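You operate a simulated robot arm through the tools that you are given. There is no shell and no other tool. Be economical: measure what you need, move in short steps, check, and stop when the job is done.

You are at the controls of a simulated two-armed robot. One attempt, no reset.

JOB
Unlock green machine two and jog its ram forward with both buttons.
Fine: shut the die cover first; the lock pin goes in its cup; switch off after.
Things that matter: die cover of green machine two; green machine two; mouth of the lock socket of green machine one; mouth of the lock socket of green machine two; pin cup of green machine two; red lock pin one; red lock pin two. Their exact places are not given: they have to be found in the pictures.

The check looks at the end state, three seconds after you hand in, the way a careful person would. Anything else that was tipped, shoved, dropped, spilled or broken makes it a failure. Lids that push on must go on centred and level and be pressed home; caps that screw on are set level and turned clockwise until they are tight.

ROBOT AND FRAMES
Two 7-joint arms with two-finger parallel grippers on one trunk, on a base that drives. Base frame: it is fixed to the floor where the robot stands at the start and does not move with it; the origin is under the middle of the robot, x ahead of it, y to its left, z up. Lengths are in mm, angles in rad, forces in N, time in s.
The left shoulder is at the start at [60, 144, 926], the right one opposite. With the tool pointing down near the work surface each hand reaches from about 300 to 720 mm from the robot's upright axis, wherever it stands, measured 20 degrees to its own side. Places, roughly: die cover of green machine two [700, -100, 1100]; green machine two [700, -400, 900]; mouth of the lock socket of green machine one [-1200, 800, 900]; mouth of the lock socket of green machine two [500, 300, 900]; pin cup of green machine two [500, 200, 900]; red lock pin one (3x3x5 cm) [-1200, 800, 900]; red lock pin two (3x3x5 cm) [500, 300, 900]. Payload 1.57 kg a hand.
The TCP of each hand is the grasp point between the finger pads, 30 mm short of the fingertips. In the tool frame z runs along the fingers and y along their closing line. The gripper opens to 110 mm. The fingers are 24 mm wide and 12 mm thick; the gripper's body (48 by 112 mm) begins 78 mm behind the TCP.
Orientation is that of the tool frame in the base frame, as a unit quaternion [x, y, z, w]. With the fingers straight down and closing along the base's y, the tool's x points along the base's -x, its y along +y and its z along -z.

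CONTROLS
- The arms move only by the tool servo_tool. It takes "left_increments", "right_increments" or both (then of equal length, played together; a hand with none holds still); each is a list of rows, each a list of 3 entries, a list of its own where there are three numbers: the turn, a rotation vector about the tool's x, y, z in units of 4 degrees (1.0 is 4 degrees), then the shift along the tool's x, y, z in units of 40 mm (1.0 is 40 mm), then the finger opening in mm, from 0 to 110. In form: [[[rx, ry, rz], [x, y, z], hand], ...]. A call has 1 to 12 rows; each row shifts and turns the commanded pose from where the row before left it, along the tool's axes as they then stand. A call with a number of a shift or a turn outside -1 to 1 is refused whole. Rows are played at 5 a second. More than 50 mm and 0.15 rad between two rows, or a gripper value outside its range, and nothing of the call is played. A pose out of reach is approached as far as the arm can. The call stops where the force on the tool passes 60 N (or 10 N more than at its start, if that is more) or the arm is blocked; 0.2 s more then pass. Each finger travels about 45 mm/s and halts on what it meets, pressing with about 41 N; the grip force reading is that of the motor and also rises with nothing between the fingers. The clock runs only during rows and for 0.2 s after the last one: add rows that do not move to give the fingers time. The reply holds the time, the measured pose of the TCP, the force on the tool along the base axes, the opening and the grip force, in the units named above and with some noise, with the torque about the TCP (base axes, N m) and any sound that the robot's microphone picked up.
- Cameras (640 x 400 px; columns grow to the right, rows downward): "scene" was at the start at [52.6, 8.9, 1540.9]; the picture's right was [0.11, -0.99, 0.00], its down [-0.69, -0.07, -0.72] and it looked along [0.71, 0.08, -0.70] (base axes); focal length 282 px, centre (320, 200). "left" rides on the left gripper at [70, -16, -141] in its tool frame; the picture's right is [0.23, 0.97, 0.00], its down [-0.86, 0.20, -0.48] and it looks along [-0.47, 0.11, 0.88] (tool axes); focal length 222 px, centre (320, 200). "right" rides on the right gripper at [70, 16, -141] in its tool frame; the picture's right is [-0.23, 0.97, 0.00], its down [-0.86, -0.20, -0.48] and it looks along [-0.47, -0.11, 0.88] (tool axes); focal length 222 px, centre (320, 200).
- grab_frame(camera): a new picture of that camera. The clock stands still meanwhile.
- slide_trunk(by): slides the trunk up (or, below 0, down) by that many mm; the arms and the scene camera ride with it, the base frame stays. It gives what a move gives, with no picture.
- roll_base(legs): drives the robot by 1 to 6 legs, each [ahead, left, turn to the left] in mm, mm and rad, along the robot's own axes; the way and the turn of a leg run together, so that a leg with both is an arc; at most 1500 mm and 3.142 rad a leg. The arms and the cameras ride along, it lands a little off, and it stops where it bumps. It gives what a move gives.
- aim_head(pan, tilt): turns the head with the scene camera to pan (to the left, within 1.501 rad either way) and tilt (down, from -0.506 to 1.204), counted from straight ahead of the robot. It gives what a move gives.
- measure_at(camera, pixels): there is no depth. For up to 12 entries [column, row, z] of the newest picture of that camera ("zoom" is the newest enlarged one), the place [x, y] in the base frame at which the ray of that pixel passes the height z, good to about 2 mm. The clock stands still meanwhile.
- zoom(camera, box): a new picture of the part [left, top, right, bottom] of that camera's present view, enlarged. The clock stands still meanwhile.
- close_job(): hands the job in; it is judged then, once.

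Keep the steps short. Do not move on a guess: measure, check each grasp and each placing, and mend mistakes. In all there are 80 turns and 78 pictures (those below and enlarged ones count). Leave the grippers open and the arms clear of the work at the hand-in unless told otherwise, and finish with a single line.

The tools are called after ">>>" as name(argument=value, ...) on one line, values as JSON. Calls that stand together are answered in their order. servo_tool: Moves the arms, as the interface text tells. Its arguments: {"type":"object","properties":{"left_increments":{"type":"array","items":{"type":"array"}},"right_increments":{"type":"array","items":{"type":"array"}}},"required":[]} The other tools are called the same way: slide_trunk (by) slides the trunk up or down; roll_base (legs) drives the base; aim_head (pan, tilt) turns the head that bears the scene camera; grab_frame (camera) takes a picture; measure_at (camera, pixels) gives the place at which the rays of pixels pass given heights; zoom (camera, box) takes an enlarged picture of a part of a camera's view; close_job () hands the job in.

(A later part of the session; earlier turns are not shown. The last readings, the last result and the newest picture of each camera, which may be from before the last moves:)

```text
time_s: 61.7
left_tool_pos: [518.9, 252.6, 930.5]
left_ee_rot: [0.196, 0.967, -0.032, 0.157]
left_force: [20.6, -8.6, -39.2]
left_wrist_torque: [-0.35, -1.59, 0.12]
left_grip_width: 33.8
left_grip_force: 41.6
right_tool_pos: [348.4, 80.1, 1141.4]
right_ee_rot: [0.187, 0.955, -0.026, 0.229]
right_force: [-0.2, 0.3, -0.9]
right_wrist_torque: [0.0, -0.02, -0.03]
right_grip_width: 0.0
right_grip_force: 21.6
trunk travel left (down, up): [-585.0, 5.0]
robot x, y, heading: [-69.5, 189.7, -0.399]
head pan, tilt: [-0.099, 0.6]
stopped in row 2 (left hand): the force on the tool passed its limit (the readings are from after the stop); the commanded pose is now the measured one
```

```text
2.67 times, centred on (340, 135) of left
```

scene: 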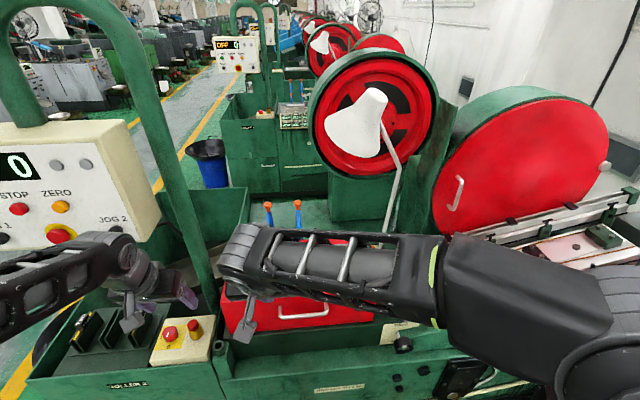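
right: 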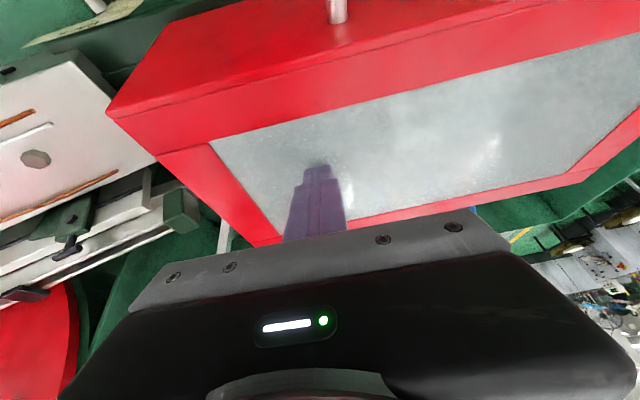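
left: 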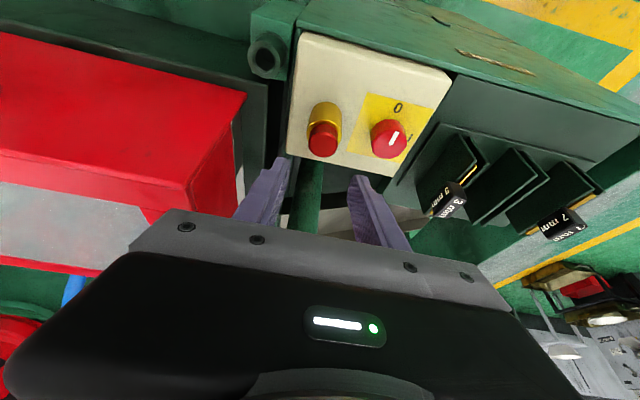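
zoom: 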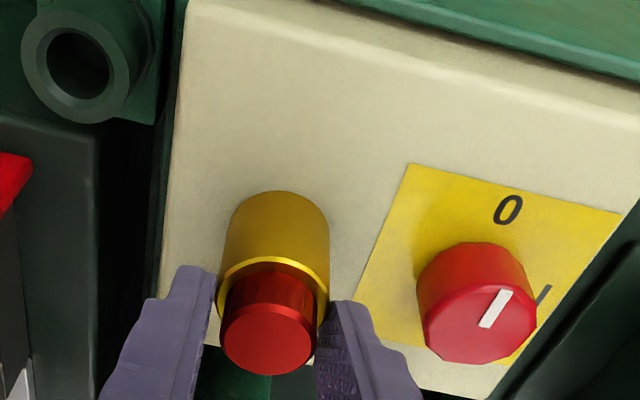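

It clamped the yellow collar (34 mm), so the tips were a bit too low. I open, raise 7 mm, straighten the tilt by 10°, move forward 5 mm and close again.

>>> servo_tool(left_increments=[[[0, 0, 0], [0, 0, 0], 50], [[0, 0, 0], [0, 0, 0], 50], [[0, 0, 0], [-0.05, 0, -0.17], 50], [[0, 1, 0], [-0.1, 0, 0.03], 50], [[0, 1, 0], [0, 0, 0], 50], [[0, 0.5, 0], [0, 0, 0], 50], [[0, 0, 0], [0, 0, 0], 50]])

>>> servo_tool(left_increments=[[[0, 0, 0], [0, 0, 0], 0], [[0, 0, 0], [0, 0, 0], 0], [[0, 0, 0], [0, 0, 0], 0], [[0, 0, 0], [0, 0, 0], 0]])

```text
time_s: 63.3
left_tool_pos: [518.2, 251.6, 940.7]
left_ee_rot: [0.198, 0.977, -0.013, 0.074]
left_force: [-0.7, -0.6, 0.0]
left_wrist_torque: [-0.03, 0.03, -0.01]
left_grip_width: 49.9
left_grip_force: 0.0
right_tool_pos: [343.5, 82.1, 1144.1]
right_ee_rot: [0.188, 0.955, -0.026, 0.23]
right_force: [0.2, -0.1, -0.2]
right_wrist_torque: [0.01, 0.04, 0.03]
right_grip_width: 0.1
right_grip_force: 21.4
trunk travel left (down, up): [-585.0, 5.0]
robot x, y, heading: [-76.0, 192.0, -0.396]
head pan, tilt: [-0.099, 0.6]
```

```text
time_s: 64.3
left_tool_pos: [517.6, 252.1, 942.6]
left_ee_rot: [0.197, 0.977, -0.014, 0.075]
left_force: [2.8, 5.0, 1.9]
left_wrist_torque: [0.19, -0.05, 0.03]
left_grip_width: 25.6
left_grip_force: 36.8
right_tool_pos: [343.8, 82.2, 1144.3]
right_ee_rot: [0.187, 0.955, -0.026, 0.23]
right_force: [-0.1, 0.4, 0.4]
right_wrist_torque: [0.0, 0.01, -0.01]
right_grip_width: 0.0
right_grip_force: 21.2
trunk travel left (down, up): [-585.0, 5.0]
robot x, y, heading: [-74.4, 190.6, -0.393]
head pan, tilt: [-0.099, 0.6]
```

Now 25.6 mm: that's the pin. Lift straight up, slowly at first.

>>> servo_tool(left_increments=[[[0, 0, 0], [-0.03, 0, -0.2], 0], [[0, 0, 0], [-0.03, 0, -0.2], 0], [[0, 0, 0], [-0.045, 0, -0.3], 0], [[0, 0, 0], [-0.06, 0, -0.4], 0], [[0, 0, 0], [-0.06, 0, -0.4], 0], [[0, 0, 0], [-0.06, 0, -0.4], 0]])

>>> grab_frame(camera="left")

```text
time_s: 65.7
left_tool_pos: [518.2, 251.9, 1018.3]
left_ee_rot: [0.198, 0.977, -0.015, 0.076]
left_force: [0.4, -0.1, -0.7]
left_wrist_torque: [-0.01, 0.0, -0.01]
left_grip_width: 25.4
left_grip_force: 37.0
right_tool_pos: [344.7, 81.6, 1143.1]
right_ee_rot: [0.187, 0.955, -0.026, 0.23]
right_force: [-0.3, 0.4, -0.2]
right_wrist_torque: [0.0, -0.02, 0.01]
right_grip_width: 0.0
right_grip_force: 21.0
trunk travel left (down, up): [-585.0, 5.0]
robot x, y, heading: [-73.9, 192.0, -0.398]
head pan, tilt: [-0.099, 0.6]
```

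```text
17 pictures are left
```

left: 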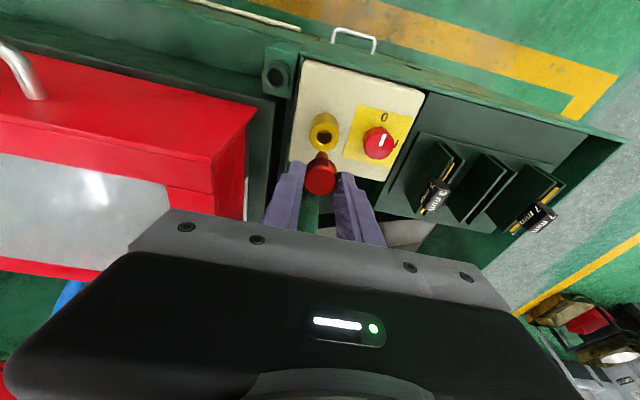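

The pin is out and held. I measure socket mouth and cup mouth precisely for the offset.

>>> zoom(camera="left", box=[240, 30, 400, 150])

>>> measure_at(camera="left", pixels=[[324, 131, 897], [278, 72, 865], [278, 72, 871], [278, 72, 880]])

```text
3.33 times, centred on (320, 90) of left
```

zoom: 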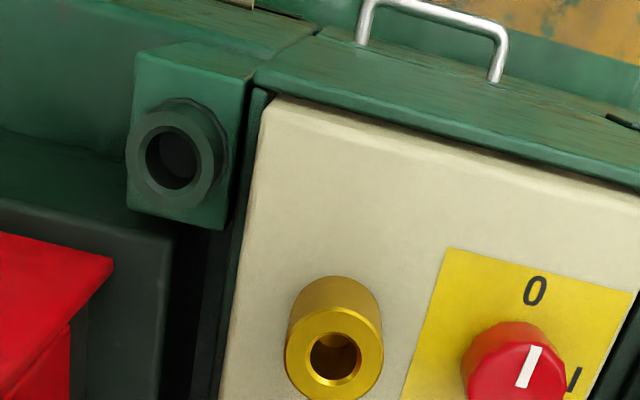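

```text
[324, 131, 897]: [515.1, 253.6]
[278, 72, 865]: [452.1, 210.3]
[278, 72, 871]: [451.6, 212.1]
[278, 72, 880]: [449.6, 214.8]
```

>>> measure_at(camera="left", pixels=[[324.5, 136.8, 890], [324.5, 136.8, 900], [275.3, 78.3, 865], [275.3, 78.3, 871], [275.3, 78.3, 877], [377, 141, 875]])

>>> zoom(camera="scene", box=[120, 270, 280, 390])

```text
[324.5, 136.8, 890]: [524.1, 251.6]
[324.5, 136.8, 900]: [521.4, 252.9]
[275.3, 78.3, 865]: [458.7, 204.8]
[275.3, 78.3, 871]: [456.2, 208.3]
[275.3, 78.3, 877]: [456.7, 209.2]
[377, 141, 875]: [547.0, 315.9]
```

```text
3.33 times, centred on (200, 330) of scene
```

zoom: 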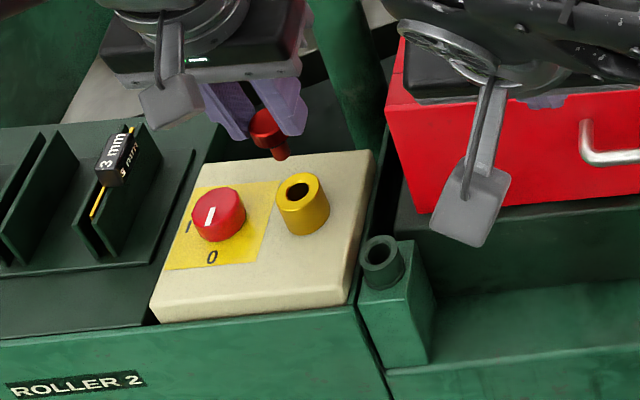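

>>> measure_at(camera="scene", pixels=[[194.9, 326.4, 890], [194.9, 326.4, 900], [218.3, 345.2, 865], [218.3, 345.2, 871], [218.3, 345.2, 877]])

```text
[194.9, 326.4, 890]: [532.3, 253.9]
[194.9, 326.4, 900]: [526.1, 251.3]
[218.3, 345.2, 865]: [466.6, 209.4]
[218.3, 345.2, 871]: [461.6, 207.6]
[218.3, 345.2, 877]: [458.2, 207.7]
```

The cup is offset from the socket by about (-64.5, -43.5), i.e. 43 mm back and 65 mm right in the hand's axes. I move there at height and check.

>>> servo_tool(left_increments=[[[0, 0, 0], [0.53, -0.54, -0.08], 0], [[0, 0, 0], [0.53, -0.54, -0.08], 0], [[0, 0, 0], [0, -0.54, 0], 0], [[0, 0, 0], [0.1, 0, 0.66], 0], [[0, 0, 0], [0, 0, 0], 0]])

>>> zoom(camera="left", box=[240, 90, 400, 210])

>>> zoom(camera="scene", box=[160, 290, 280, 380])

```text
time_s: 66.9
left_tool_pos: [453.7, 208.6, 991.3]
left_ee_rot: [0.198, 0.977, -0.014, 0.076]
left_force: [-0.2, 0.2, -0.6]
left_wrist_torque: [0.02, 0.0, 0.01]
left_grip_width: 25.4
left_grip_force: 37.1
right_tool_pos: [343.7, 81.8, 1144.2]
right_ee_rot: [0.187, 0.955, -0.026, 0.23]
right_force: [0.0, 0.5, -0.3]
right_wrist_torque: [0.0, -0.02, 0.01]
right_grip_width: 0.1
right_grip_force: 21.3
trunk travel left (down, up): [-585.0, 5.0]
robot x, y, heading: [-72.3, 188.2, -0.401]
head pan, tilt: [-0.099, 0.6]
```

```text
3.33 times, centred on (320, 150) of left
```

zoom: 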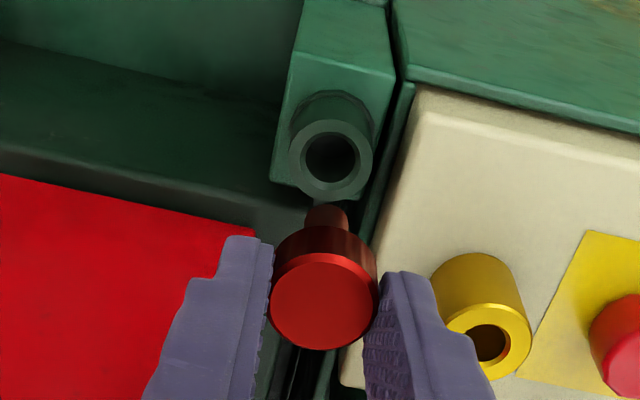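

```text
4.44 times, centred on (220, 335) of scene
```

zoom: 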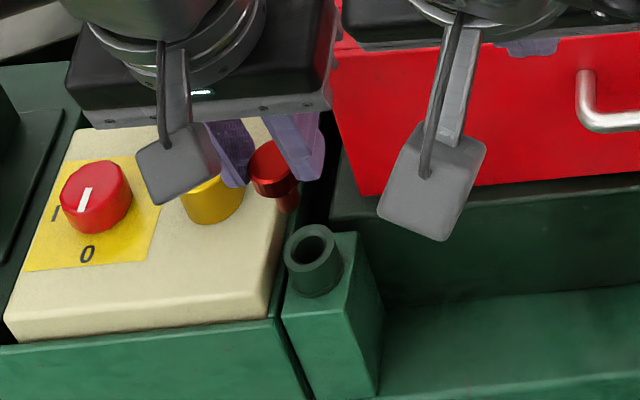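

>>> measure_at(camera="left", pixels=[[322.4, 154, 915], [322.4, 154, 922], [323.3, 137.4, 872], [323.3, 137.4, 879], [321, 180, 967]])

>>> measure_at(camera="scene", pixels=[[212.6, 336.5, 915], [212.6, 336.5, 922], [218.2, 345.6, 872], [218.2, 345.6, 879], [209.3, 325.3, 967]])

```text
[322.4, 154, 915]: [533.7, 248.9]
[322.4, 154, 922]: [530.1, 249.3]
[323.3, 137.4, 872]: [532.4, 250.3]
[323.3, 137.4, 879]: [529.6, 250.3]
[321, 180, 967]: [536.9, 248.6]
```

```text
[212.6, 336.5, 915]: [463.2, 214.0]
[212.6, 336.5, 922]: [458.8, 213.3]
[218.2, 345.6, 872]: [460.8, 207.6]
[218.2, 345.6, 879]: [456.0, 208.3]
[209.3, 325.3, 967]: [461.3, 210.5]
```

The left view shows stem and cup within about 1 mm, the scene view about 2–5 mm too far left. I shift 2.4 mm right and descend 30 mm for a close check.

>>> servo_tool(left_increments=[[[0, 0, 0], [0.01, -0.06, 0.1], 0], [[0, 0, 0], [0.05, 0, 0.35], 0], [[0, 0, 0], [0.05, 0, 0.3], 0], [[0, 0, 0], [0, 0, 0], 0]])

>>> zoom(camera="left", box=[270, 110, 380, 200])

>>> zoom(camera="scene", box=[180, 310, 260, 370])

```text
time_s: 67.9
left_tool_pos: [451.5, 206.7, 960.9]
left_ee_rot: [0.198, 0.977, -0.014, 0.075]
left_force: [0.1, -1.1, -1.0]
left_wrist_torque: [0.02, -0.01, 0.0]
left_grip_width: 25.6
left_grip_force: 37.0
right_tool_pos: [343.6, 81.5, 1144.3]
right_ee_rot: [0.187, 0.955, -0.026, 0.23]
right_force: [-0.7, 0.1, -0.2]
right_wrist_torque: [-0.02, 0.03, 0.0]
right_grip_width: 0.1
right_grip_force: 21.2
trunk travel left (down, up): [-585.0, 5.0]
robot x, y, heading: [-71.7, 190.4, -0.393]
head pan, tilt: [-0.099, 0.6]
```

```text
4.44 times, centred on (325, 155) of left
```

zoom: 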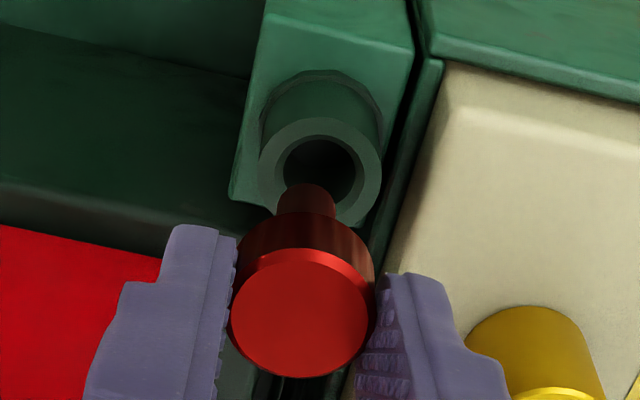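

```text
6.67 times, centred on (220, 340) of scene
```

zoom: 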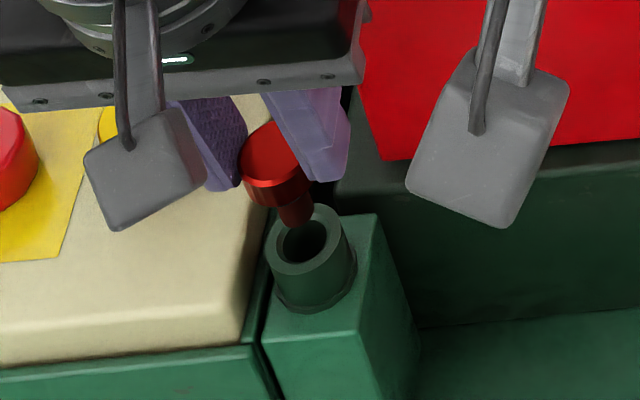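

The two views disagree slightly, so I'll do a proper triangulation of stem tip and cup mouth with fresh frames.

>>> measure_at(camera="zoom", pixels=[[297, 222, 880], [297, 222, 910], [303, 241, 860], [303, 241, 890], [270, 150, 920], [270, 150, 950]])

>>> zoom(camera="left", box=[285, 110, 365, 170])

```text
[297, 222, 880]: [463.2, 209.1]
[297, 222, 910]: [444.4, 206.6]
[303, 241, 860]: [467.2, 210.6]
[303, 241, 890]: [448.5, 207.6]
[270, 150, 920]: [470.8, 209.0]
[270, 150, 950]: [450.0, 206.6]
```

```text
6.67 times, centred on (325, 140) of left
```

zoom: 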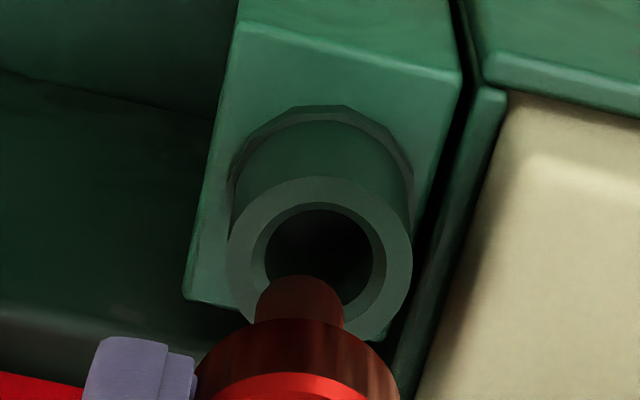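

>>> measure_at(camera="zoom", pixels=[[299, 313, 880], [299, 313, 910], [319, 256, 860], [319, 256, 890]])

```text
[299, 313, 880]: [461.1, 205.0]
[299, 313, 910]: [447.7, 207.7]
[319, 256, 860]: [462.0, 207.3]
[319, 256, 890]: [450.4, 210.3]
```

The tip is at about (449.5, 207.3, 907) and the mouth at (454.5, 209.1, 880). I correct 3.9 mm forward and 3.6 mm left, then descend slowly, watching force.

>>> servo_tool(left_increments=[[[0, 0, 0], [-0.096, 0.09, 0.015], 0], [[0, 0, 0], [0.045, 0, 0.3], 0], [[0, 0, 0], [0.038, 0, 0.25], 0], [[0, 0, 0], [0, 0, 0], 0]])

>>> zoom(camera="left", box=[270, 110, 380, 200])

```text
time_s: 68.9
left_tool_pos: [456.8, 209.0, 939.3]
left_ee_rot: [0.198, 0.977, -0.013, 0.075]
left_force: [0.0, 0.9, -0.5]
left_wrist_torque: [0.0, -0.03, 0.01]
left_grip_width: 25.7
left_grip_force: 37.3
right_tool_pos: [344.1, 81.5, 1143.7]
right_ee_rot: [0.187, 0.955, -0.027, 0.23]
right_force: [-0.4, 0.0, 0.3]
right_wrist_torque: [-0.03, 0.0, 0.03]
right_grip_width: 0.0
right_grip_force: 21.7
trunk travel left (down, up): [-585.0, 5.0]
robot x, y, heading: [-73.7, 188.7, -0.397]
head pan, tilt: [-0.099, 0.6]
```

```text
4.44 times, centred on (325, 155) of left
```

zoom: 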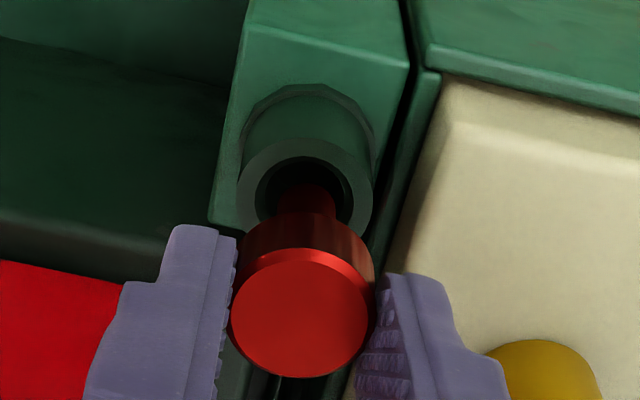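

The stem tip is now entering the cup mouth, centred sideways. Descend slowly until it seats.

>>> servo_tool(left_increments=[[[0, 0, 0], [0.04, 0, 0.12], 0], [[0, 0, 0], [0.02, 0, 0.12], 0], [[0, 0, 0], [0.02, 0, 0.12], 0], [[0, 0, 0], [0.02, 0, 0.12], 0], [[0, 0, 0], [0.02, 0, 0.12], 0], [[0, 0, 0], [0.02, 0, 0.12], 0], [[0, 0, 0], [0.02, 0, 0.12], 0]])

>>> zoom(camera="left", box=[270, 110, 380, 200])

```text
time_s: 70.5
left_tool_pos: [456.2, 209.8, 909.1]
left_ee_rot: [0.198, 0.977, -0.015, 0.081]
left_force: [2.1, 5.4, 46.6]
left_wrist_torque: [0.28, -0.03, 0.04]
left_grip_width: 26.1
left_grip_force: 37.8
right_tool_pos: [340.5, 83.1, 1146.3]
right_ee_rot: [0.187, 0.954, -0.025, 0.232]
right_force: [0.0, 0.1, 0.0]
right_wrist_torque: [0.01, 0.0, 0.04]
right_grip_width: 0.0
right_grip_force: 20.9
trunk travel left (down, up): [-585.0, 5.0]
robot x, y, heading: [-68.2, 190.9, -0.398]
head pan, tilt: [-0.099, 0.6]
```

```text
4.44 times, centred on (325, 155) of left
```

zoom: 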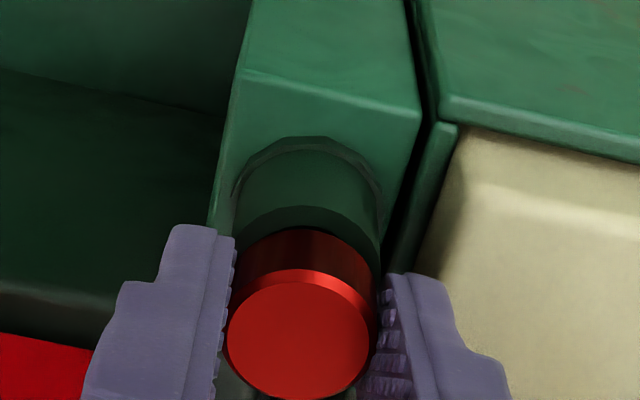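

Seated (47 N up). I ease off slightly, open, and lift clear.

>>> servo_tool(left_increments=[[[0, 0, 0], [0, 0, -0.05], 0], [[0, 0, 0], [0, 0, 0], 40], [[0, 0, 0], [0, 0, 0], 50], [[0, 0, 0], [-0.06, 0, -0.4], 50], [[0, 0, 0], [-0.12, 0, -0.8], 50], [[0, 0, 0], [-0.12, 0, -0.8], 50], [[0, 0, 0], [-0.06, 0, -0.4], 50]])

>>> grab_frame(camera="left")

```text
time_s: 72.1
left_tool_pos: [454.3, 209.0, 1004.7]
left_ee_rot: [0.198, 0.977, -0.014, 0.075]
left_force: [-0.3, 0.3, 1.3]
left_wrist_torque: [-0.02, -0.02, 0.0]
left_grip_width: 49.9
left_grip_force: 0.0
right_tool_pos: [343.3, 82.7, 1144.2]
right_ee_rot: [0.188, 0.955, -0.026, 0.23]
right_force: [-0.7, -0.1, -0.2]
right_wrist_torque: [0.03, 0.01, 0.02]
right_grip_width: 0.0
right_grip_force: 21.3
trunk travel left (down, up): [-585.0, 5.0]
robot x, y, heading: [-69.8, 192.9, -0.399]
head pan, tilt: [-0.099, 0.6]
```

```text
7 pictures are left
```

left: 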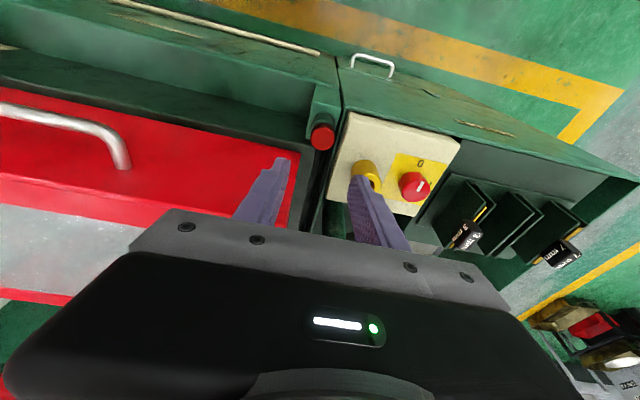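

The red pin stands in its cup, and 7 pictures remain, so I'll be sparing. Next is the switch knob at about (549, 316, top 880): I move over it at z≈965 with a 12° tilt and check once.

>>> servo_tool(left_increments=[[[0, -0.8, 0], [0, 0.9, 0], 60], [[0, 0, 0], [0, 0.9, 0], 60], [[0, 0, 0], [0, 0.9, 0], 60], [[0, 0, 0], [0, 0.675, 0], 60], [[0, 0, 0], [-0.98, 0, 0.2], 60], [[0, 0, 0], [-0.05, 0, 0.01], 60], [[0, 0, 0], [0.2, 0, 0.95], 60], [[0, 0, 0], [0, 0, 0], 60]])

>>> zoom(camera="left", box=[220, 80, 420, 230])

```text
time_s: 73.9
left_tool_pos: [545.9, 318.2, 966.5]
left_ee_rot: [0.197, 0.975, -0.021, 0.102]
left_force: [-0.9, 0.4, 0.2]
left_wrist_torque: [-0.02, -0.03, -0.02]
left_grip_width: 59.8
left_grip_force: 0.1
right_tool_pos: [342.2, 82.4, 1144.0]
right_ee_rot: [0.187, 0.955, -0.027, 0.23]
right_force: [-0.8, -0.2, -0.2]
right_wrist_torque: [0.01, -0.07, -0.05]
right_grip_width: 0.0
right_grip_force: 21.3
trunk travel left (down, up): [-585.0, 5.0]
robot x, y, heading: [-73.7, 186.5, -0.394]
head pan, tilt: [-0.099, 0.6]
```

```text
2.67 times, centred on (320, 155) of left
```

zoom: 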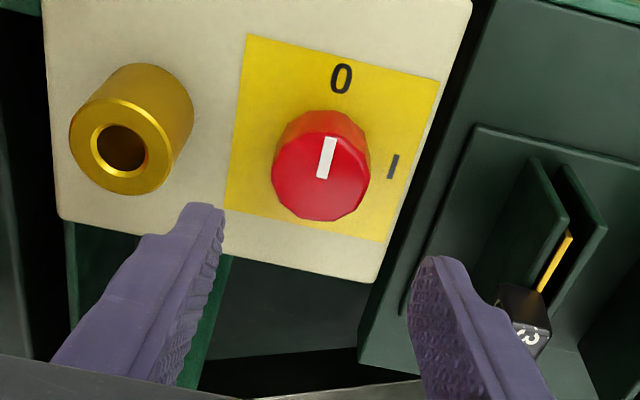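

>>> measure_at(camera="zoom", pixels=[[321, 172, 875], [321, 172, 880], [321, 172, 885], [120, 148, 905], [390, 167, 858]])

```text
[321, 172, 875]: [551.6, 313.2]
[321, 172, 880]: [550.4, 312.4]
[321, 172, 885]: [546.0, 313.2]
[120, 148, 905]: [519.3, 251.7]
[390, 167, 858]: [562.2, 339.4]
```

The knob centre is at (550, 313, 880). I adjust 3 mm right, descend 68 mm around it, and close.

>>> servo_tool(left_increments=[[[0, 0, 0], [0.17, -0.08, 0.83], 60], [[0, 0, 0], [0.12, 0, 0.55], 60], [[0, 0, 0], [0.06, 0, 0.28], 60], [[0, 0, 0], [0, 0, 0], 30], [[0, 0, 0], [0, 0, 0], 30], [[0, 0, 0], [0, 0, 0], 30], [[0, 0, 0], [0, 0, 0], 30]])

```text
time_s: 75.7
left_tool_pos: [545.4, 310.0, 903.7]
left_ee_rot: [0.198, 0.974, -0.022, 0.108]
left_force: [-15.6, -0.2, 32.0]
left_wrist_torque: [-0.19, 0.85, -0.17]
left_grip_width: 43.1
left_grip_force: 7.8
right_tool_pos: [339.8, 82.6, 1144.7]
right_ee_rot: [0.186, 0.954, -0.025, 0.232]
right_force: [0.1, 0.3, -0.3]
right_wrist_torque: [-0.01, -0.01, -0.03]
right_grip_width: 0.1
right_grip_force: 21.6
trunk travel left (down, up): [-585.0, 5.0]
robot x, y, heading: [-72.3, 185.6, -0.395]
head pan, tilt: [-0.099, 0.6]
stopped in row 7 (left hand): the force on the tool passed its limit (the readings are from after the stop); the commanded pose is now the measured one
```

The tips touched the box top (z≈872). I raise 4 mm and then close on the knob.

>>> servo_tool(left_increments=[[[0, 0, 0], [-0.02, 0, -0.1], 46], [[0, 0, 0], [0, 0, 0], 46], [[0, 0, 0], [0, 0, 0], 20], [[0, 0, 0], [0, 0, 0], 20], [[0, 0, 0], [0, 0, 0], 20]])

```text
time_s: 76.9
left_tool_pos: [548.2, 313.8, 904.8]
left_ee_rot: [0.197, 0.974, -0.021, 0.106]
left_force: [-0.3, 4.1, -1.8]
left_wrist_torque: [0.19, -0.57, -0.01]
left_grip_width: 35.8
left_grip_force: 33.8
right_tool_pos: [344.1, 82.0, 1144.3]
right_ee_rot: [0.187, 0.955, -0.026, 0.23]
right_force: [0.2, 0.4, -0.1]
right_wrist_torque: [0.0, -0.02, -0.02]
right_grip_width: 0.0
right_grip_force: 21.1
trunk travel left (down, up): [-585.0, 5.0]
robot x, y, heading: [-73.6, 189.9, -0.398]
head pan, tilt: [-0.099, 0.6]
```

Knob gripped (35.8 mm). I turn clockwise, 48° first.

>>> servo_tool(left_increments=[[[0, 0, 1], [0, 0, 0], 20], [[0, 0, 1], [0, 0, 0], 20], [[0, 0, 1], [0, 0, 0], 20], [[0, 0, 1], [0, 0, 0], 20], [[0, 0, 1], [0, 0, 0], 20], [[0, 0, 1], [0, 0, 0], 20], [[0, 0, 1], [0, 0, 0], 20], [[0, 0, 1], [0, 0, 0], 20], [[0, 0, 1], [0, 0, 0], 20], [[0, 0, 1], [0, 0, 0], 20], [[0, 0, 1], [0, 0, 0], 20], [[0, 0, 1], [0, 0, 0], 20]])

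>>> servo_tool(left_increments=[[[0, 0, 1], [0, 0, 0], 20], [[0, 0, 1], [0, 0, 0], 20], [[0, 0, 1], [0, 0, 0], 20], [[0, 0, 1], [0, 0, 0], 20], [[0, 0, 1], [0, 0, 0], 20], [[0, 0, 1], [0, 0, 0], 20], [[0, 0, 1], [0, 0, 0], 20], [[0, 0, 1], [0, 0, 0], 20], [[0, 0, 1], [0, 0, 0], 20], [[0, 0, 1], [0, 0, 0], 20], [[0, 0, 0.5], [0, 0, 0], 20]])

>>> grab_frame(camera="scene")

```text
time_s: 79.5
left_tool_pos: [545.8, 302.8, 907.6]
left_ee_rot: [0.58, 0.807, 0.022, 0.109]
left_force: [-3.2, -32.0, 26.8]
left_wrist_torque: [-2.09, 1.61, 0.53]
left_grip_width: 37.1
left_grip_force: 43.2
right_tool_pos: [341.4, 77.3, 1143.8]
right_ee_rot: [0.187, 0.954, -0.024, 0.231]
right_force: [0.0, -0.4, -0.7]
right_wrist_torque: [0.02, -0.03, -0.02]
right_grip_width: 0.0
right_grip_force: 21.3
trunk travel left (down, up): [-585.0, 5.0]
robot x, y, heading: [-70.5, 189.2, -0.397]
head pan, tilt: [-0.099, 0.6]
```

```text
time_s: 80.7
left_tool_pos: [539.1, 294.8, 907.7]
left_ee_rot: [0.717, 0.689, 0.032, 0.104]
left_force: [-9.1, -10.9, 20.9]
left_wrist_torque: [0.07, 2.06, -0.36]
left_grip_width: 32.7
left_grip_force: 40.8
right_tool_pos: [340.6, 80.5, 1145.0]
right_ee_rot: [0.187, 0.954, -0.027, 0.231]
right_force: [-0.2, 0.4, 0.8]
right_wrist_torque: [-0.06, 0.01, -0.02]
right_grip_width: 0.0
right_grip_force: 21.6
trunk travel left (down, up): [-585.0, 5.0]
robot x, y, heading: [-72.0, 190.0, -0.396]
head pan, tilt: [-0.099, 0.6]
stopped in row 6 (left hand): the force on the tool passed its limit (the readings are from after the stop); the commanded pose is now the measured one
```

```text
5 pictures are left
```

scene: 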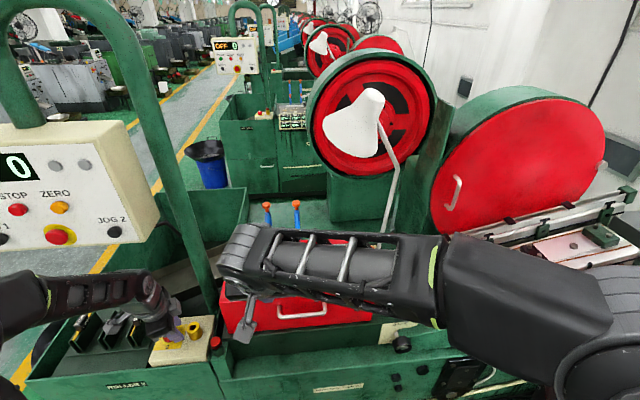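

The knob turned about 68° of hand rotation before the force limit. I open, lift off and look with the head panned left to see both display and knob in one enlarged picture.

>>> servo_tool(left_increments=[[[0, 0, 0], [0, 0, 0], 50], [[0, 0, 0], [0, 0, 0], 60], [[0, 0, 0], [0, 0, -0.5], 60], [[0, 0, 0], [0, 0, -1], 60], [[0, 0, 0], [0, 0, -0.5], 60]])

>>> aim_head(pan=0.2, tilt=0.65)

>>> zoom(camera="scene", box=[40, 100, 360, 340])

```text
time_s: 81.9
left_tool_pos: [526.7, 307.8, 983.2]
left_ee_rot: [0.714, 0.692, 0.033, 0.101]
left_force: [0.6, -0.5, -0.4]
left_wrist_torque: [0.0, 0.01, 0.0]
left_grip_width: 59.8
left_grip_force: 0.1
right_tool_pos: [343.7, 81.7, 1143.5]
right_ee_rot: [0.189, 0.954, -0.027, 0.231]
right_force: [0.3, -0.1, 0.1]
right_wrist_torque: [-0.03, -0.02, -0.01]
right_grip_width: 0.0
right_grip_force: 20.9
trunk travel left (down, up): [-585.0, 5.0]
robot x, y, heading: [-71.9, 189.6, -0.399]
head pan, tilt: [-0.099, 0.6]
```

```text
time_s: 82.7
left_tool_pos: [527.2, 308.6, 983.8]
left_ee_rot: [0.714, 0.691, 0.034, 0.102]
left_force: [0.9, 0.4, -0.1]
left_wrist_torque: [0.0, 0.02, 0.03]
left_grip_width: 60.0
left_grip_force: 0.1
right_tool_pos: [342.6, 80.4, 1144.1]
right_ee_rot: [0.187, 0.955, -0.026, 0.231]
right_force: [0.0, 0.2, -0.4]
right_wrist_torque: [0.01, 0.01, 0.0]
right_grip_width: 0.0
right_grip_force: 21.1
trunk travel left (down, up): [-585.0, 5.0]
robot x, y, heading: [-72.9, 187.0, -0.402]
head pan, tilt: [0.201, 0.649]
```

```text
1.67 times, centred on (200, 220) of scene
```

zoom: 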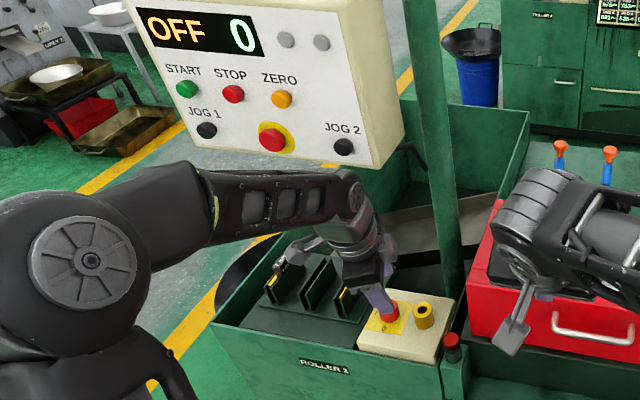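

The display still says OFF, so the turn was incomplete (the tilted hand fought the knob). I'll turn the hand back, straighten it upright, re-centre on (550, 313) and grip again.

>>> servo_tool(left_increments=[[[0, 0, -1], [0, 0, 0], 60], [[0, 0, -1], [0, 0, 0], 60], [[0, 0, -1], [0, 0, 0], 60], [[0, 0, -1], [0, 0, 0], 60], [[0, 0, -1], [0, 0, 0], 60], [[0, 0, -1], [0, 0, 0], 60], [[0, 0, -1], [0, 0, 0], 60], [[0, 0, -1], [0, 0, 0], 60], [[0, 0, -1], [0, 0, 0], 60], [[0, 0, -1], [0, 0, 0], 60], [[0, 0, -1], [0, 0, 0], 60], [[0, 0, -1], [0, 0, 0], 60]])

>>> servo_tool(left_increments=[[[0, 0, -1], [0, 0, 0], 60], [[0, 0, -1], [0, 0, 0], 60], [[0, 0, -1], [0, 0, 0], 60], [[0, 0, -1], [0, 0, 0], 60], [[0, 0, -1], [0, 0, 0], 60], [[0, 0, -0.2], [0, 0, 0.5], 60], [[0, 1, 0], [0, 0, 0], 60], [[0, 1, 0], [0, 0, 0], 60], [[0, 0.9, 0], [0, 0, 0], 60], [[0, 0, 0], [0, 0, 0], 60]])

```text
time_s: 85.3
left_tool_pos: [527.2, 308.1, 981.8]
left_ee_rot: [0.37, 0.923, -0.011, 0.107]
left_force: [-0.3, 0.3, 0.9]
left_wrist_torque: [-0.03, 0.01, 0.02]
left_grip_width: 60.2
left_grip_force: 0.0
right_tool_pos: [343.9, 81.4, 1144.3]
right_ee_rot: [0.187, 0.955, -0.026, 0.23]
right_force: [0.0, 0.0, 0.0]
right_wrist_torque: [-0.02, 0.0, -0.01]
right_grip_width: 0.1
right_grip_force: 21.0
trunk travel left (down, up): [-585.0, 5.0]
robot x, y, heading: [-72.0, 187.1, -0.401]
head pan, tilt: [0.201, 0.649]
```

```text
time_s: 87.5
left_tool_pos: [531.9, 304.4, 964.4]
left_ee_rot: [0.201, 0.979, -0.01, 0.004]
left_force: [0.1, -0.3, 0.4]
left_wrist_torque: [0.01, 0.02, -0.02]
left_grip_width: 60.1
left_grip_force: 0.1
right_tool_pos: [343.2, 80.6, 1144.5]
right_ee_rot: [0.188, 0.955, -0.026, 0.23]
right_force: [0.1, -1.0, -0.6]
right_wrist_torque: [-0.01, 0.02, 0.0]
right_grip_width: 0.0
right_grip_force: 21.5
trunk travel left (down, up): [-585.0, 5.0]
robot x, y, heading: [-72.6, 188.2, -0.395]
head pan, tilt: [0.201, 0.649]
```

Upright now. I centre (14 forward, 15 left), descend 58 mm and grip.

>>> servo_tool(left_increments=[[[0, 0, 0], [-0.357, 0.38, 0], 60], [[0, 0, 0], [0, 0, 0.7], 60], [[0, 0, 0], [0, 0, 0.5], 60], [[0, 0, 0], [0, 0, 0.22], 60], [[0, 0, 0], [0, 0, 0], 20], [[0, 0, 0], [0, 0, 0], 20], [[0, 0, 0], [0, 0, 0], 20], [[0, 0, 0], [0, 0, 0], 20]])

```text
time_s: 89.3
left_tool_pos: [551.6, 312.8, 907.2]
left_ee_rot: [0.201, 0.98, -0.01, 0.005]
left_force: [1.0, -1.6, -1.8]
left_wrist_torque: [-0.07, 0.01, -0.01]
left_grip_width: 35.5
left_grip_force: 36.4
right_tool_pos: [343.5, 80.7, 1143.2]
right_ee_rot: [0.188, 0.954, -0.026, 0.231]
right_force: [-0.3, -0.5, -0.7]
right_wrist_torque: [0.02, 0.01, 0.01]
right_grip_width: 0.0
right_grip_force: 20.8
trunk travel left (down, up): [-585.0, 5.0]
robot x, y, heading: [-73.4, 189.2, -0.397]
head pan, tilt: [0.201, 0.649]
heard: click
```

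A click was heard as the grip closed. I continue turning clockwise and listen.

>>> servo_tool(left_increments=[[[0, 0, 1], [0, 0, 0], 20], [[0, 0, 1], [0, 0, 0], 20], [[0, 0, 1], [0, 0, 0], 20], [[0, 0, 1], [0, 0, 0], 20], [[0, 0, 1], [0, 0, 0], 20], [[0, 0, 1], [0, 0, 0], 20], [[0, 0, 1], [0, 0, 0], 20], [[0, 0, 1], [0, 0, 0], 20], [[0, 0, 1], [0, 0, 0], 20], [[0, 0, 1], [0, 0, 0], 20]])

>>> zoom(camera="scene", box=[60, 90, 300, 270])

```text
time_s: 91.5
left_tool_pos: [549.0, 309.0, 906.9]
left_ee_rot: [0.525, 0.851, -0.009, 0.006]
left_force: [-21.4, -23.3, -7.8]
left_wrist_torque: [-0.05, 1.05, 0.16]
left_grip_width: 35.2
left_grip_force: 42.8
right_tool_pos: [341.5, 78.6, 1143.8]
right_ee_rot: [0.189, 0.954, -0.025, 0.231]
right_force: [0.6, 0.2, 0.0]
right_wrist_torque: [0.0, 0.02, 0.0]
right_grip_width: 0.0
right_grip_force: 21.0
trunk travel left (down, up): [-585.0, 5.0]
robot x, y, heading: [-72.5, 188.9, -0.404]
head pan, tilt: [0.201, 0.649]
```

```text
2.22 times, centred on (180, 180) of scene
```

zoom: 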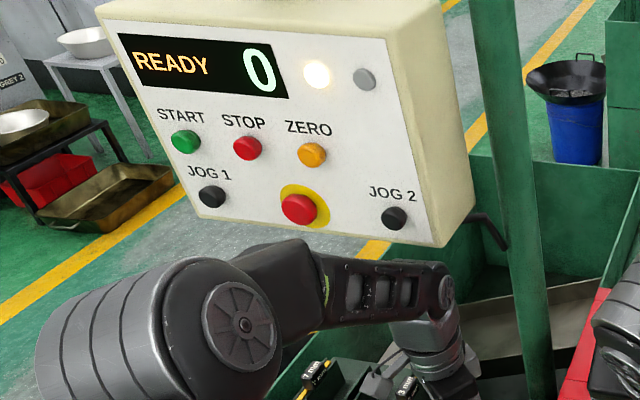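

Display now reads READY, so the switch is on. I open the hand, lift it clear, back the base 100 mm and drive 470 mm left to face the panel.

>>> servo_tool(left_increments=[[[0, 0, 0], [0, 0, 0], 50], [[0, 0, 0], [0, 0, 0], 60], [[0, 0, 0], [0, 0, -0.5], 60], [[0, 0, 0], [0, 0, -1], 60], [[0, 0, 0], [0, 0, -0.2], 60]])

>>> roll_base(legs=[[-100, 0, 0], [0, 470, 0]])

>>> servo_tool(left_increments=[[[0, 0, -1], [0, 0, -0.7], 30], [[0, 0, -1], [0, 0, -0.7], 0], [[0, 0, -1], [0, 0, -0.7], 0], [[0, 0, -1], [0, 0, -0.7], 0], [[0, 0, -1], [0, 0, -0.7], 0], [[0, 0, -1], [0, 0, 0], 0], [[0, 0, -1], [0, 0, 0], 0], [[0, 0, -1], [0, 0, 0], 0], [[0, 0, -1], [0, 0, 0], 0], [[0, 0, -1], [0, 0, 0], 0]], right_increments=[[[0, -1, 0], [0, -0.84, 0], 0], [[0, -1, 0], [0, -0.84, 0], 0], [[0, -1, 0], [0, -0.84, 0], 0], [[0, -1, 0], [0, -0.84, 0], 0], [[0, -1, 0], [0, -0.84, 0], 0], [[0, -1, 0], [-0.5, 0, 0], 0], [[0, -1, 0], [-0.5, 0, 0], 0], [[0, -1, 0], [-0.5, 0, 0], 0], [[0, -1, 0], [-0.5, 0, 0], 0], [[0, -1, 0], [-0.5, 0, 0], 0]])

```text
time_s: 92.7
left_tool_pos: [547.2, 319.4, 978.6]
left_ee_rot: [0.522, 0.853, -0.007, 0.011]
left_force: [7.8, -4.9, 4.2]
left_wrist_torque: [0.54, 0.88, -0.05]
left_grip_width: 59.9
left_grip_force: 0.0
right_tool_pos: [337.4, 84.0, 1143.6]
right_ee_rot: [0.186, 0.954, -0.027, 0.233]
right_force: [0.4, -0.5, 0.5]
right_wrist_torque: [-0.01, 0.1, 0.0]
right_grip_width: 0.0
right_grip_force: 21.8
trunk travel left (down, up): [-585.0, 5.0]
robot x, y, heading: [-70.5, 196.4, -0.395]
head pan, tilt: [0.201, 0.649]
heard: click
```

```text
time_s: 96.3
left_tool_pos: [642.7, 783.7, 974.6]
left_ee_rot: [0.525, 0.851, -0.008, 0.007]
left_force: [0.4, -0.3, 0.1]
left_wrist_torque: [-0.04, 0.01, 0.03]
left_grip_width: 60.2
left_grip_force: 0.1
right_tool_pos: [434.3, 552.7, 1142.4]
right_ee_rot: [0.187, 0.955, -0.026, 0.23]
right_force: [-0.1, 0.1, -0.5]
right_wrist_torque: [-0.04, 0.0, -0.04]
right_grip_width: 0.1
right_grip_force: 20.9
trunk travel left (down, up): [-585.0, 5.0]
robot x, y, heading: [18.6, 661.6, -0.397]
head pan, tilt: [0.201, 0.649]
```

```text
time_s: 98.5
left_tool_pos: [641.6, 787.0, 1115.4]
left_ee_rot: [0.201, 0.98, -0.009, 0.005]
left_force: [0.6, 0.5, -0.3]
left_wrist_torque: [0.0, -0.02, 0.02]
left_grip_width: 0.2
left_grip_force: 21.4
right_tool_pos: [422.4, 372.5, 1218.3]
right_ee_rot: [0.167, 0.818, -0.089, 0.544]
right_force: [0.1, 0.0, 0.5]
right_wrist_torque: [0.0, 0.01, -0.03]
right_grip_width: 0.2
right_grip_force: 21.7
trunk travel left (down, up): [-585.0, 5.0]
robot x, y, heading: [15.1, 658.4, -0.399]
head pan, tilt: [0.201, 0.649]
```

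Another click was heard on lifting, which could be the knob moving. I check the display from here, also using this frame to measure the buttons.

>>> aim_head(pan=0.0, tilt=0.6)

>>> grab_frame(camera="scene")

```text
time_s: 99.2
left_tool_pos: [642.3, 787.8, 1114.9]
left_ee_rot: [0.202, 0.979, -0.01, 0.004]
left_force: [0.4, -0.3, 0.6]
left_wrist_torque: [0.0, 0.01, 0.0]
left_grip_width: 0.1
left_grip_force: 21.4
right_tool_pos: [422.8, 371.2, 1218.3]
right_ee_rot: [0.167, 0.818, -0.088, 0.543]
right_force: [0.5, 0.3, -0.7]
right_wrist_torque: [0.01, 0.02, -0.03]
right_grip_width: 0.0
right_grip_force: 20.7
trunk travel left (down, up): [-585.0, 5.0]
robot x, y, heading: [18.5, 660.7, -0.401]
head pan, tilt: [0.0, 0.6]
```

```text
2 pictures are left
```

scene: 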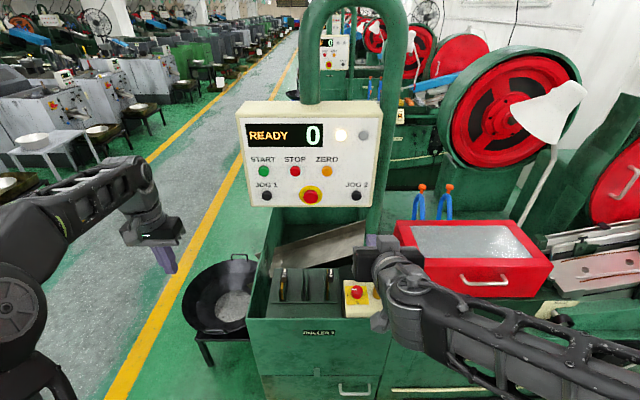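

Still READY. Measure the jog buttons from this frame at z 1231.

>>> measure_at(camera="scene", pixels=[[267, 196, 1231], [356, 196, 1231], [267, 196, 1221], [356, 196, 1221], [310, 195, 1231], [235, 262, 700]])

```text
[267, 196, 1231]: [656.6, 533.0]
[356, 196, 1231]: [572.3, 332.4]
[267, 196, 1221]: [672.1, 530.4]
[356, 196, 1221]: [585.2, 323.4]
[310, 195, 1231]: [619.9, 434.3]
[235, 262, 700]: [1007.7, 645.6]
```

The sideways values differ about 16 mm from my first triangulation. I check against known points: the knob at (357,292) and the red pin in the cup.

>>> measure_at(camera="scene", pixels=[[357, 292, 885], [379, 291, 905], [260, 196, 1231], [349, 196, 1231], [164, 258, 1086], [423, 187, 1100]])

```text
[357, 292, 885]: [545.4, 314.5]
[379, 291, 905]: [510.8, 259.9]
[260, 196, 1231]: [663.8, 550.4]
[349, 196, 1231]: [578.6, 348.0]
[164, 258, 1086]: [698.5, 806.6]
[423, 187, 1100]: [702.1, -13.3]
```

The knob checks out, so this frame is right. Re-triangulated, the buttons are JOG1≈(666, 531, 1223) and JOG2≈(582, 325, 1222). I bring the left hand across and tilt it forward, and fine-adjust the right hand.

>>> servo_tool(left_increments=[[[0, -1, 0], [0, -0.475, -0.25], 0], [[0, -1, 0], [-0.017, -0.475, -0.249], 0], [[0, -1, 0], [-0.035, -0.475, -0.248], 0], [[0, -1, 0], [-0.052, -0.475, -0.245], 0], [[0, -1, 0], [-0.069, -0.475, -0.24], 0], [[0, -1, 0], [-0.086, -0.475, -0.235], 0], [[0, -1, 0], [-0.1, -0.475, -0.228], 0], [[0, -1, 0], [-0.117, -0.475, -0.22], 0], [[0, -1, 0], [-0.132, -0.475, -0.21], 0], [[0, -1, 0], [-0.147, -0.475, -0.2], 0], [[0, -1, 0], [-0.16, -0.475, -0.19], 0], [[0, -1, 0], [-0.174, -0.475, -0.18], 0]], right_increments=[[[0, 0, 0], [-0.033, 0.0375, -0.014], 0], [[0, 0, 0], [-0.033, 0.0375, -0.014], 0], [[0, 0, 0], [-0.033, 0.0375, -0.014], 0], [[0, 0, 0], [-0.033, 0.0375, -0.014], 0], [[0, 0, 0], [-0.033, 0.0375, -0.014], 0], [[0, 0, 0], [-0.033, 0.0375, -0.014], 0], [[0, 0, 0], [-0.033, 0.0375, -0.014], 0], [[0, 0, 0], [-0.033, 0.0375, -0.014], 0], [[0, 0, 0], [-0.033, 0.0375, -0.014], 0], [[0, 0, 0], [-0.033, 0.0375, -0.014], 0], [[0, 0, 0], [-0.033, 0.0375, -0.014], 0], [[0, 0, 0], [-0.033, 0.0375, -0.014], 0]])

>>> servo_tool(left_increments=[[[0, -1, 0], [0, 0, 0], 0], [[0, -1, 0], [0, 0, 0], 0], [[0, -1, 0], [0, 0, 0], 0], [[0, -1, 0], [0, 0, 0], 0], [[0, -0.5, 0], [0, 0, 0], 0], [[0, 0, 0], [0, 0, 0], 0]])

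```text
time_s: 101.8
left_tool_pos: [549.5, 579.2, 1238.2]
left_ee_rot: [0.18, 0.893, -0.091, 0.403]
left_force: [0.8, 0.0, 0.3]
left_wrist_torque: [-0.03, 0.03, -0.01]
left_grip_width: 0.2
left_grip_force: 21.3
right_tool_pos: [429.3, 387.5, 1236.5]
right_ee_rot: [0.168, 0.818, -0.089, 0.543]
right_force: [-0.7, 0.7, 0.0]
right_wrist_torque: [0.01, -0.02, 0.04]
right_grip_width: 0.1
right_grip_force: 21.7
trunk travel left (down, up): [-585.0, 5.0]
robot x, y, heading: [18.8, 661.6, -0.401]
head pan, tilt: [0.0, 0.6]
```

```text
time_s: 103.2
left_tool_pos: [551.3, 579.6, 1237.9]
left_ee_rot: [0.164, 0.819, -0.118, 0.537]
left_force: [0.4, 0.4, 0.2]
left_wrist_torque: [0.02, 0.0, -0.01]
left_grip_width: 0.0
left_grip_force: 21.4
right_tool_pos: [429.6, 388.5, 1237.4]
right_ee_rot: [0.167, 0.819, -0.088, 0.542]
right_force: [0.0, 0.6, -0.1]
right_wrist_torque: [-0.03, 0.04, 0.01]
right_grip_width: 0.0
right_grip_force: 21.4
trunk travel left (down, up): [-585.0, 5.0]
robot x, y, heading: [17.5, 657.6, -0.395]
head pan, tilt: [0.0, 0.6]
```

Fingertips line up: the left tip is at b 745 (button 745) and the right tip at 524 (button 523), z≈1226. I advance both to near the buttons, then slowly.

>>> servo_tool(left_increments=[[[0, 0, 0], [0, 0, 0], 0], [[0, 0, 0], [-0.34, 0, 0.8], 0], [[0, 0, 0], [-0.34, 0, 0.8], 0], [[0, 0, 0], [-0.039, 0, 0.092], 0], [[0, 0, 0], [-0.039, 0, 0.092], 0], [[0, 0, 0], [-0.039, 0, 0.092], 0], [[0, 0, 0], [-0.039, 0, 0.092], 0]], right_increments=[[[0, 0, 0], [-0.39, 0, 0.92], 0], [[0, 0, 0], [-0.34, 0, 0.8], 0], [[0, 0, 0], [-0.34, 0, 0.8], 0], [[0, 0, 0], [-0.039, 0, 0.092], 0], [[0, 0, 0], [-0.039, 0, 0.092], 0], [[0, 0, 0], [-0.039, 0, 0.092], 0], [[0, 0, 0], [-0.039, 0, 0.092], 0]])

```text
time_s: 104.8
left_tool_pos: [630.0, 546.3, 1238.6]
left_ee_rot: [0.164, 0.819, -0.118, 0.537]
left_force: [0.0, 0.7, -0.2]
left_wrist_torque: [-0.01, 0.01, 0.03]
left_grip_width: 0.0
left_grip_force: 21.6
right_tool_pos: [547.1, 341.0, 1235.7]
right_ee_rot: [0.168, 0.818, -0.089, 0.543]
right_force: [0.3, -0.8, -0.1]
right_wrist_torque: [-0.02, 0.03, -0.04]
right_grip_width: 0.0
right_grip_force: 21.0
trunk travel left (down, up): [-585.0, 5.0]
robot x, y, heading: [19.6, 660.9, -0.397]
head pan, tilt: [0.0, 0.6]
```

No contact yet, tips at a≈401–403. Continue in 3 mm rows.

>>> servo_tool(left_increments=[[[0, 0, 0], [-0.03, 0, 0.07], 0], [[0, 0, 0], [-0.03, 0, 0.07], 0], [[0, 0, 0], [-0.03, 0, 0.07], 0], [[0, 0, 0], [-0.03, 0, 0.07], 0]], right_increments=[[[0, 0, 0], [-0.03, 0, 0.07], 0], [[0, 0, 0], [-0.03, 0, 0.07], 0], [[0, 0, 0], [-0.03, 0, 0.07], 0], [[0, 0, 0], [-0.03, 0, 0.07], 0]])

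```text
time_s: 105.8
left_tool_pos: [637.6, 541.2, 1239.9]
left_ee_rot: [0.163, 0.818, -0.118, 0.539]
left_force: [-2.9, 1.9, 0.6]
left_wrist_torque: [0.0, 0.01, 0.05]
left_grip_width: 0.0
left_grip_force: 21.9
right_tool_pos: [553.8, 337.4, 1237.6]
right_ee_rot: [0.168, 0.818, -0.089, 0.543]
right_force: [-16.6, 5.8, -1.2]
right_wrist_torque: [-0.05, 0.12, -0.11]
right_grip_width: 0.0
right_grip_force: 20.8
trunk travel left (down, up): [-585.0, 5.0]
robot x, y, heading: [14.2, 660.6, -0.394]
head pan, tilt: [0.0, 0.6]
heard: click, click
```

Two clicks: both buttons are in. I press the left 2 mm more and hold about 2 s, then look at the display.

>>> servo_tool(left_increments=[[[0, 0, 0], [-0.02, 0, 0.05], 0], [[0, 0, 0], [0, 0, 0], 0], [[0, 0, 0], [0, 0, 0], 0], [[0, 0, 0], [0, 0, 0], 0], [[0, 0, 0], [0, 0, 0], 0], [[0, 0, 0], [0, 0, 0], 0], [[0, 0, 0], [0, 0, 0], 0], [[0, 0, 0], [0, 0, 0], 0]], right_increments=[[[0, 0, 0], [0, 0, 0], 0], [[0, 0, 0], [0, 0, 0], 0], [[0, 0, 0], [0, 0, 0], 0], [[0, 0, 0], [0, 0, 0], 0], [[0, 0, 0], [0, 0, 0], 0], [[0, 0, 0], [0, 0, 0], 0], [[0, 0, 0], [0, 0, 0], 0], [[0, 0, 0], [0, 0, 0], 0]])

>>> zoom(camera="scene", box=[220, 90, 400, 225])

```text
time_s: 107.6
left_tool_pos: [639.2, 540.0, 1239.9]
left_ee_rot: [0.164, 0.818, -0.118, 0.539]
left_force: [-8.4, 2.5, 0.6]
left_wrist_torque: [0.02, 0.03, 0.0]
left_grip_width: 0.0
left_grip_force: 21.6
right_tool_pos: [554.1, 338.3, 1239.7]
right_ee_rot: [0.167, 0.817, -0.089, 0.545]
right_force: [-8.0, 3.0, 8.6]
right_wrist_torque: [-0.11, -0.17, -0.03]
right_grip_width: 0.2
right_grip_force: 21.9
trunk travel left (down, up): [-585.0, 5.0]
robot x, y, heading: [19.2, 662.3, -0.393]
head pan, tilt: [0.0, 0.6]
```

```text
2.96 times, centred on (310, 158) of scene
```

zoom: 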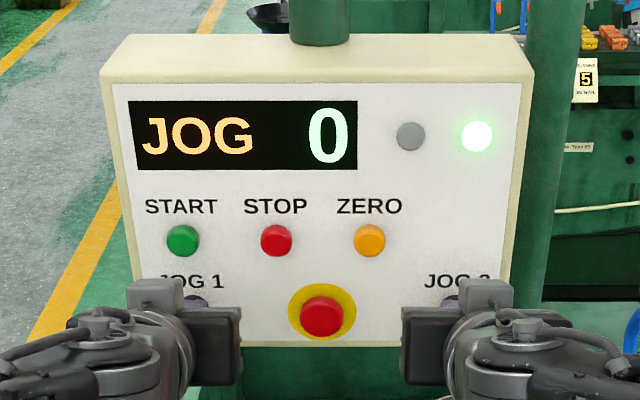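

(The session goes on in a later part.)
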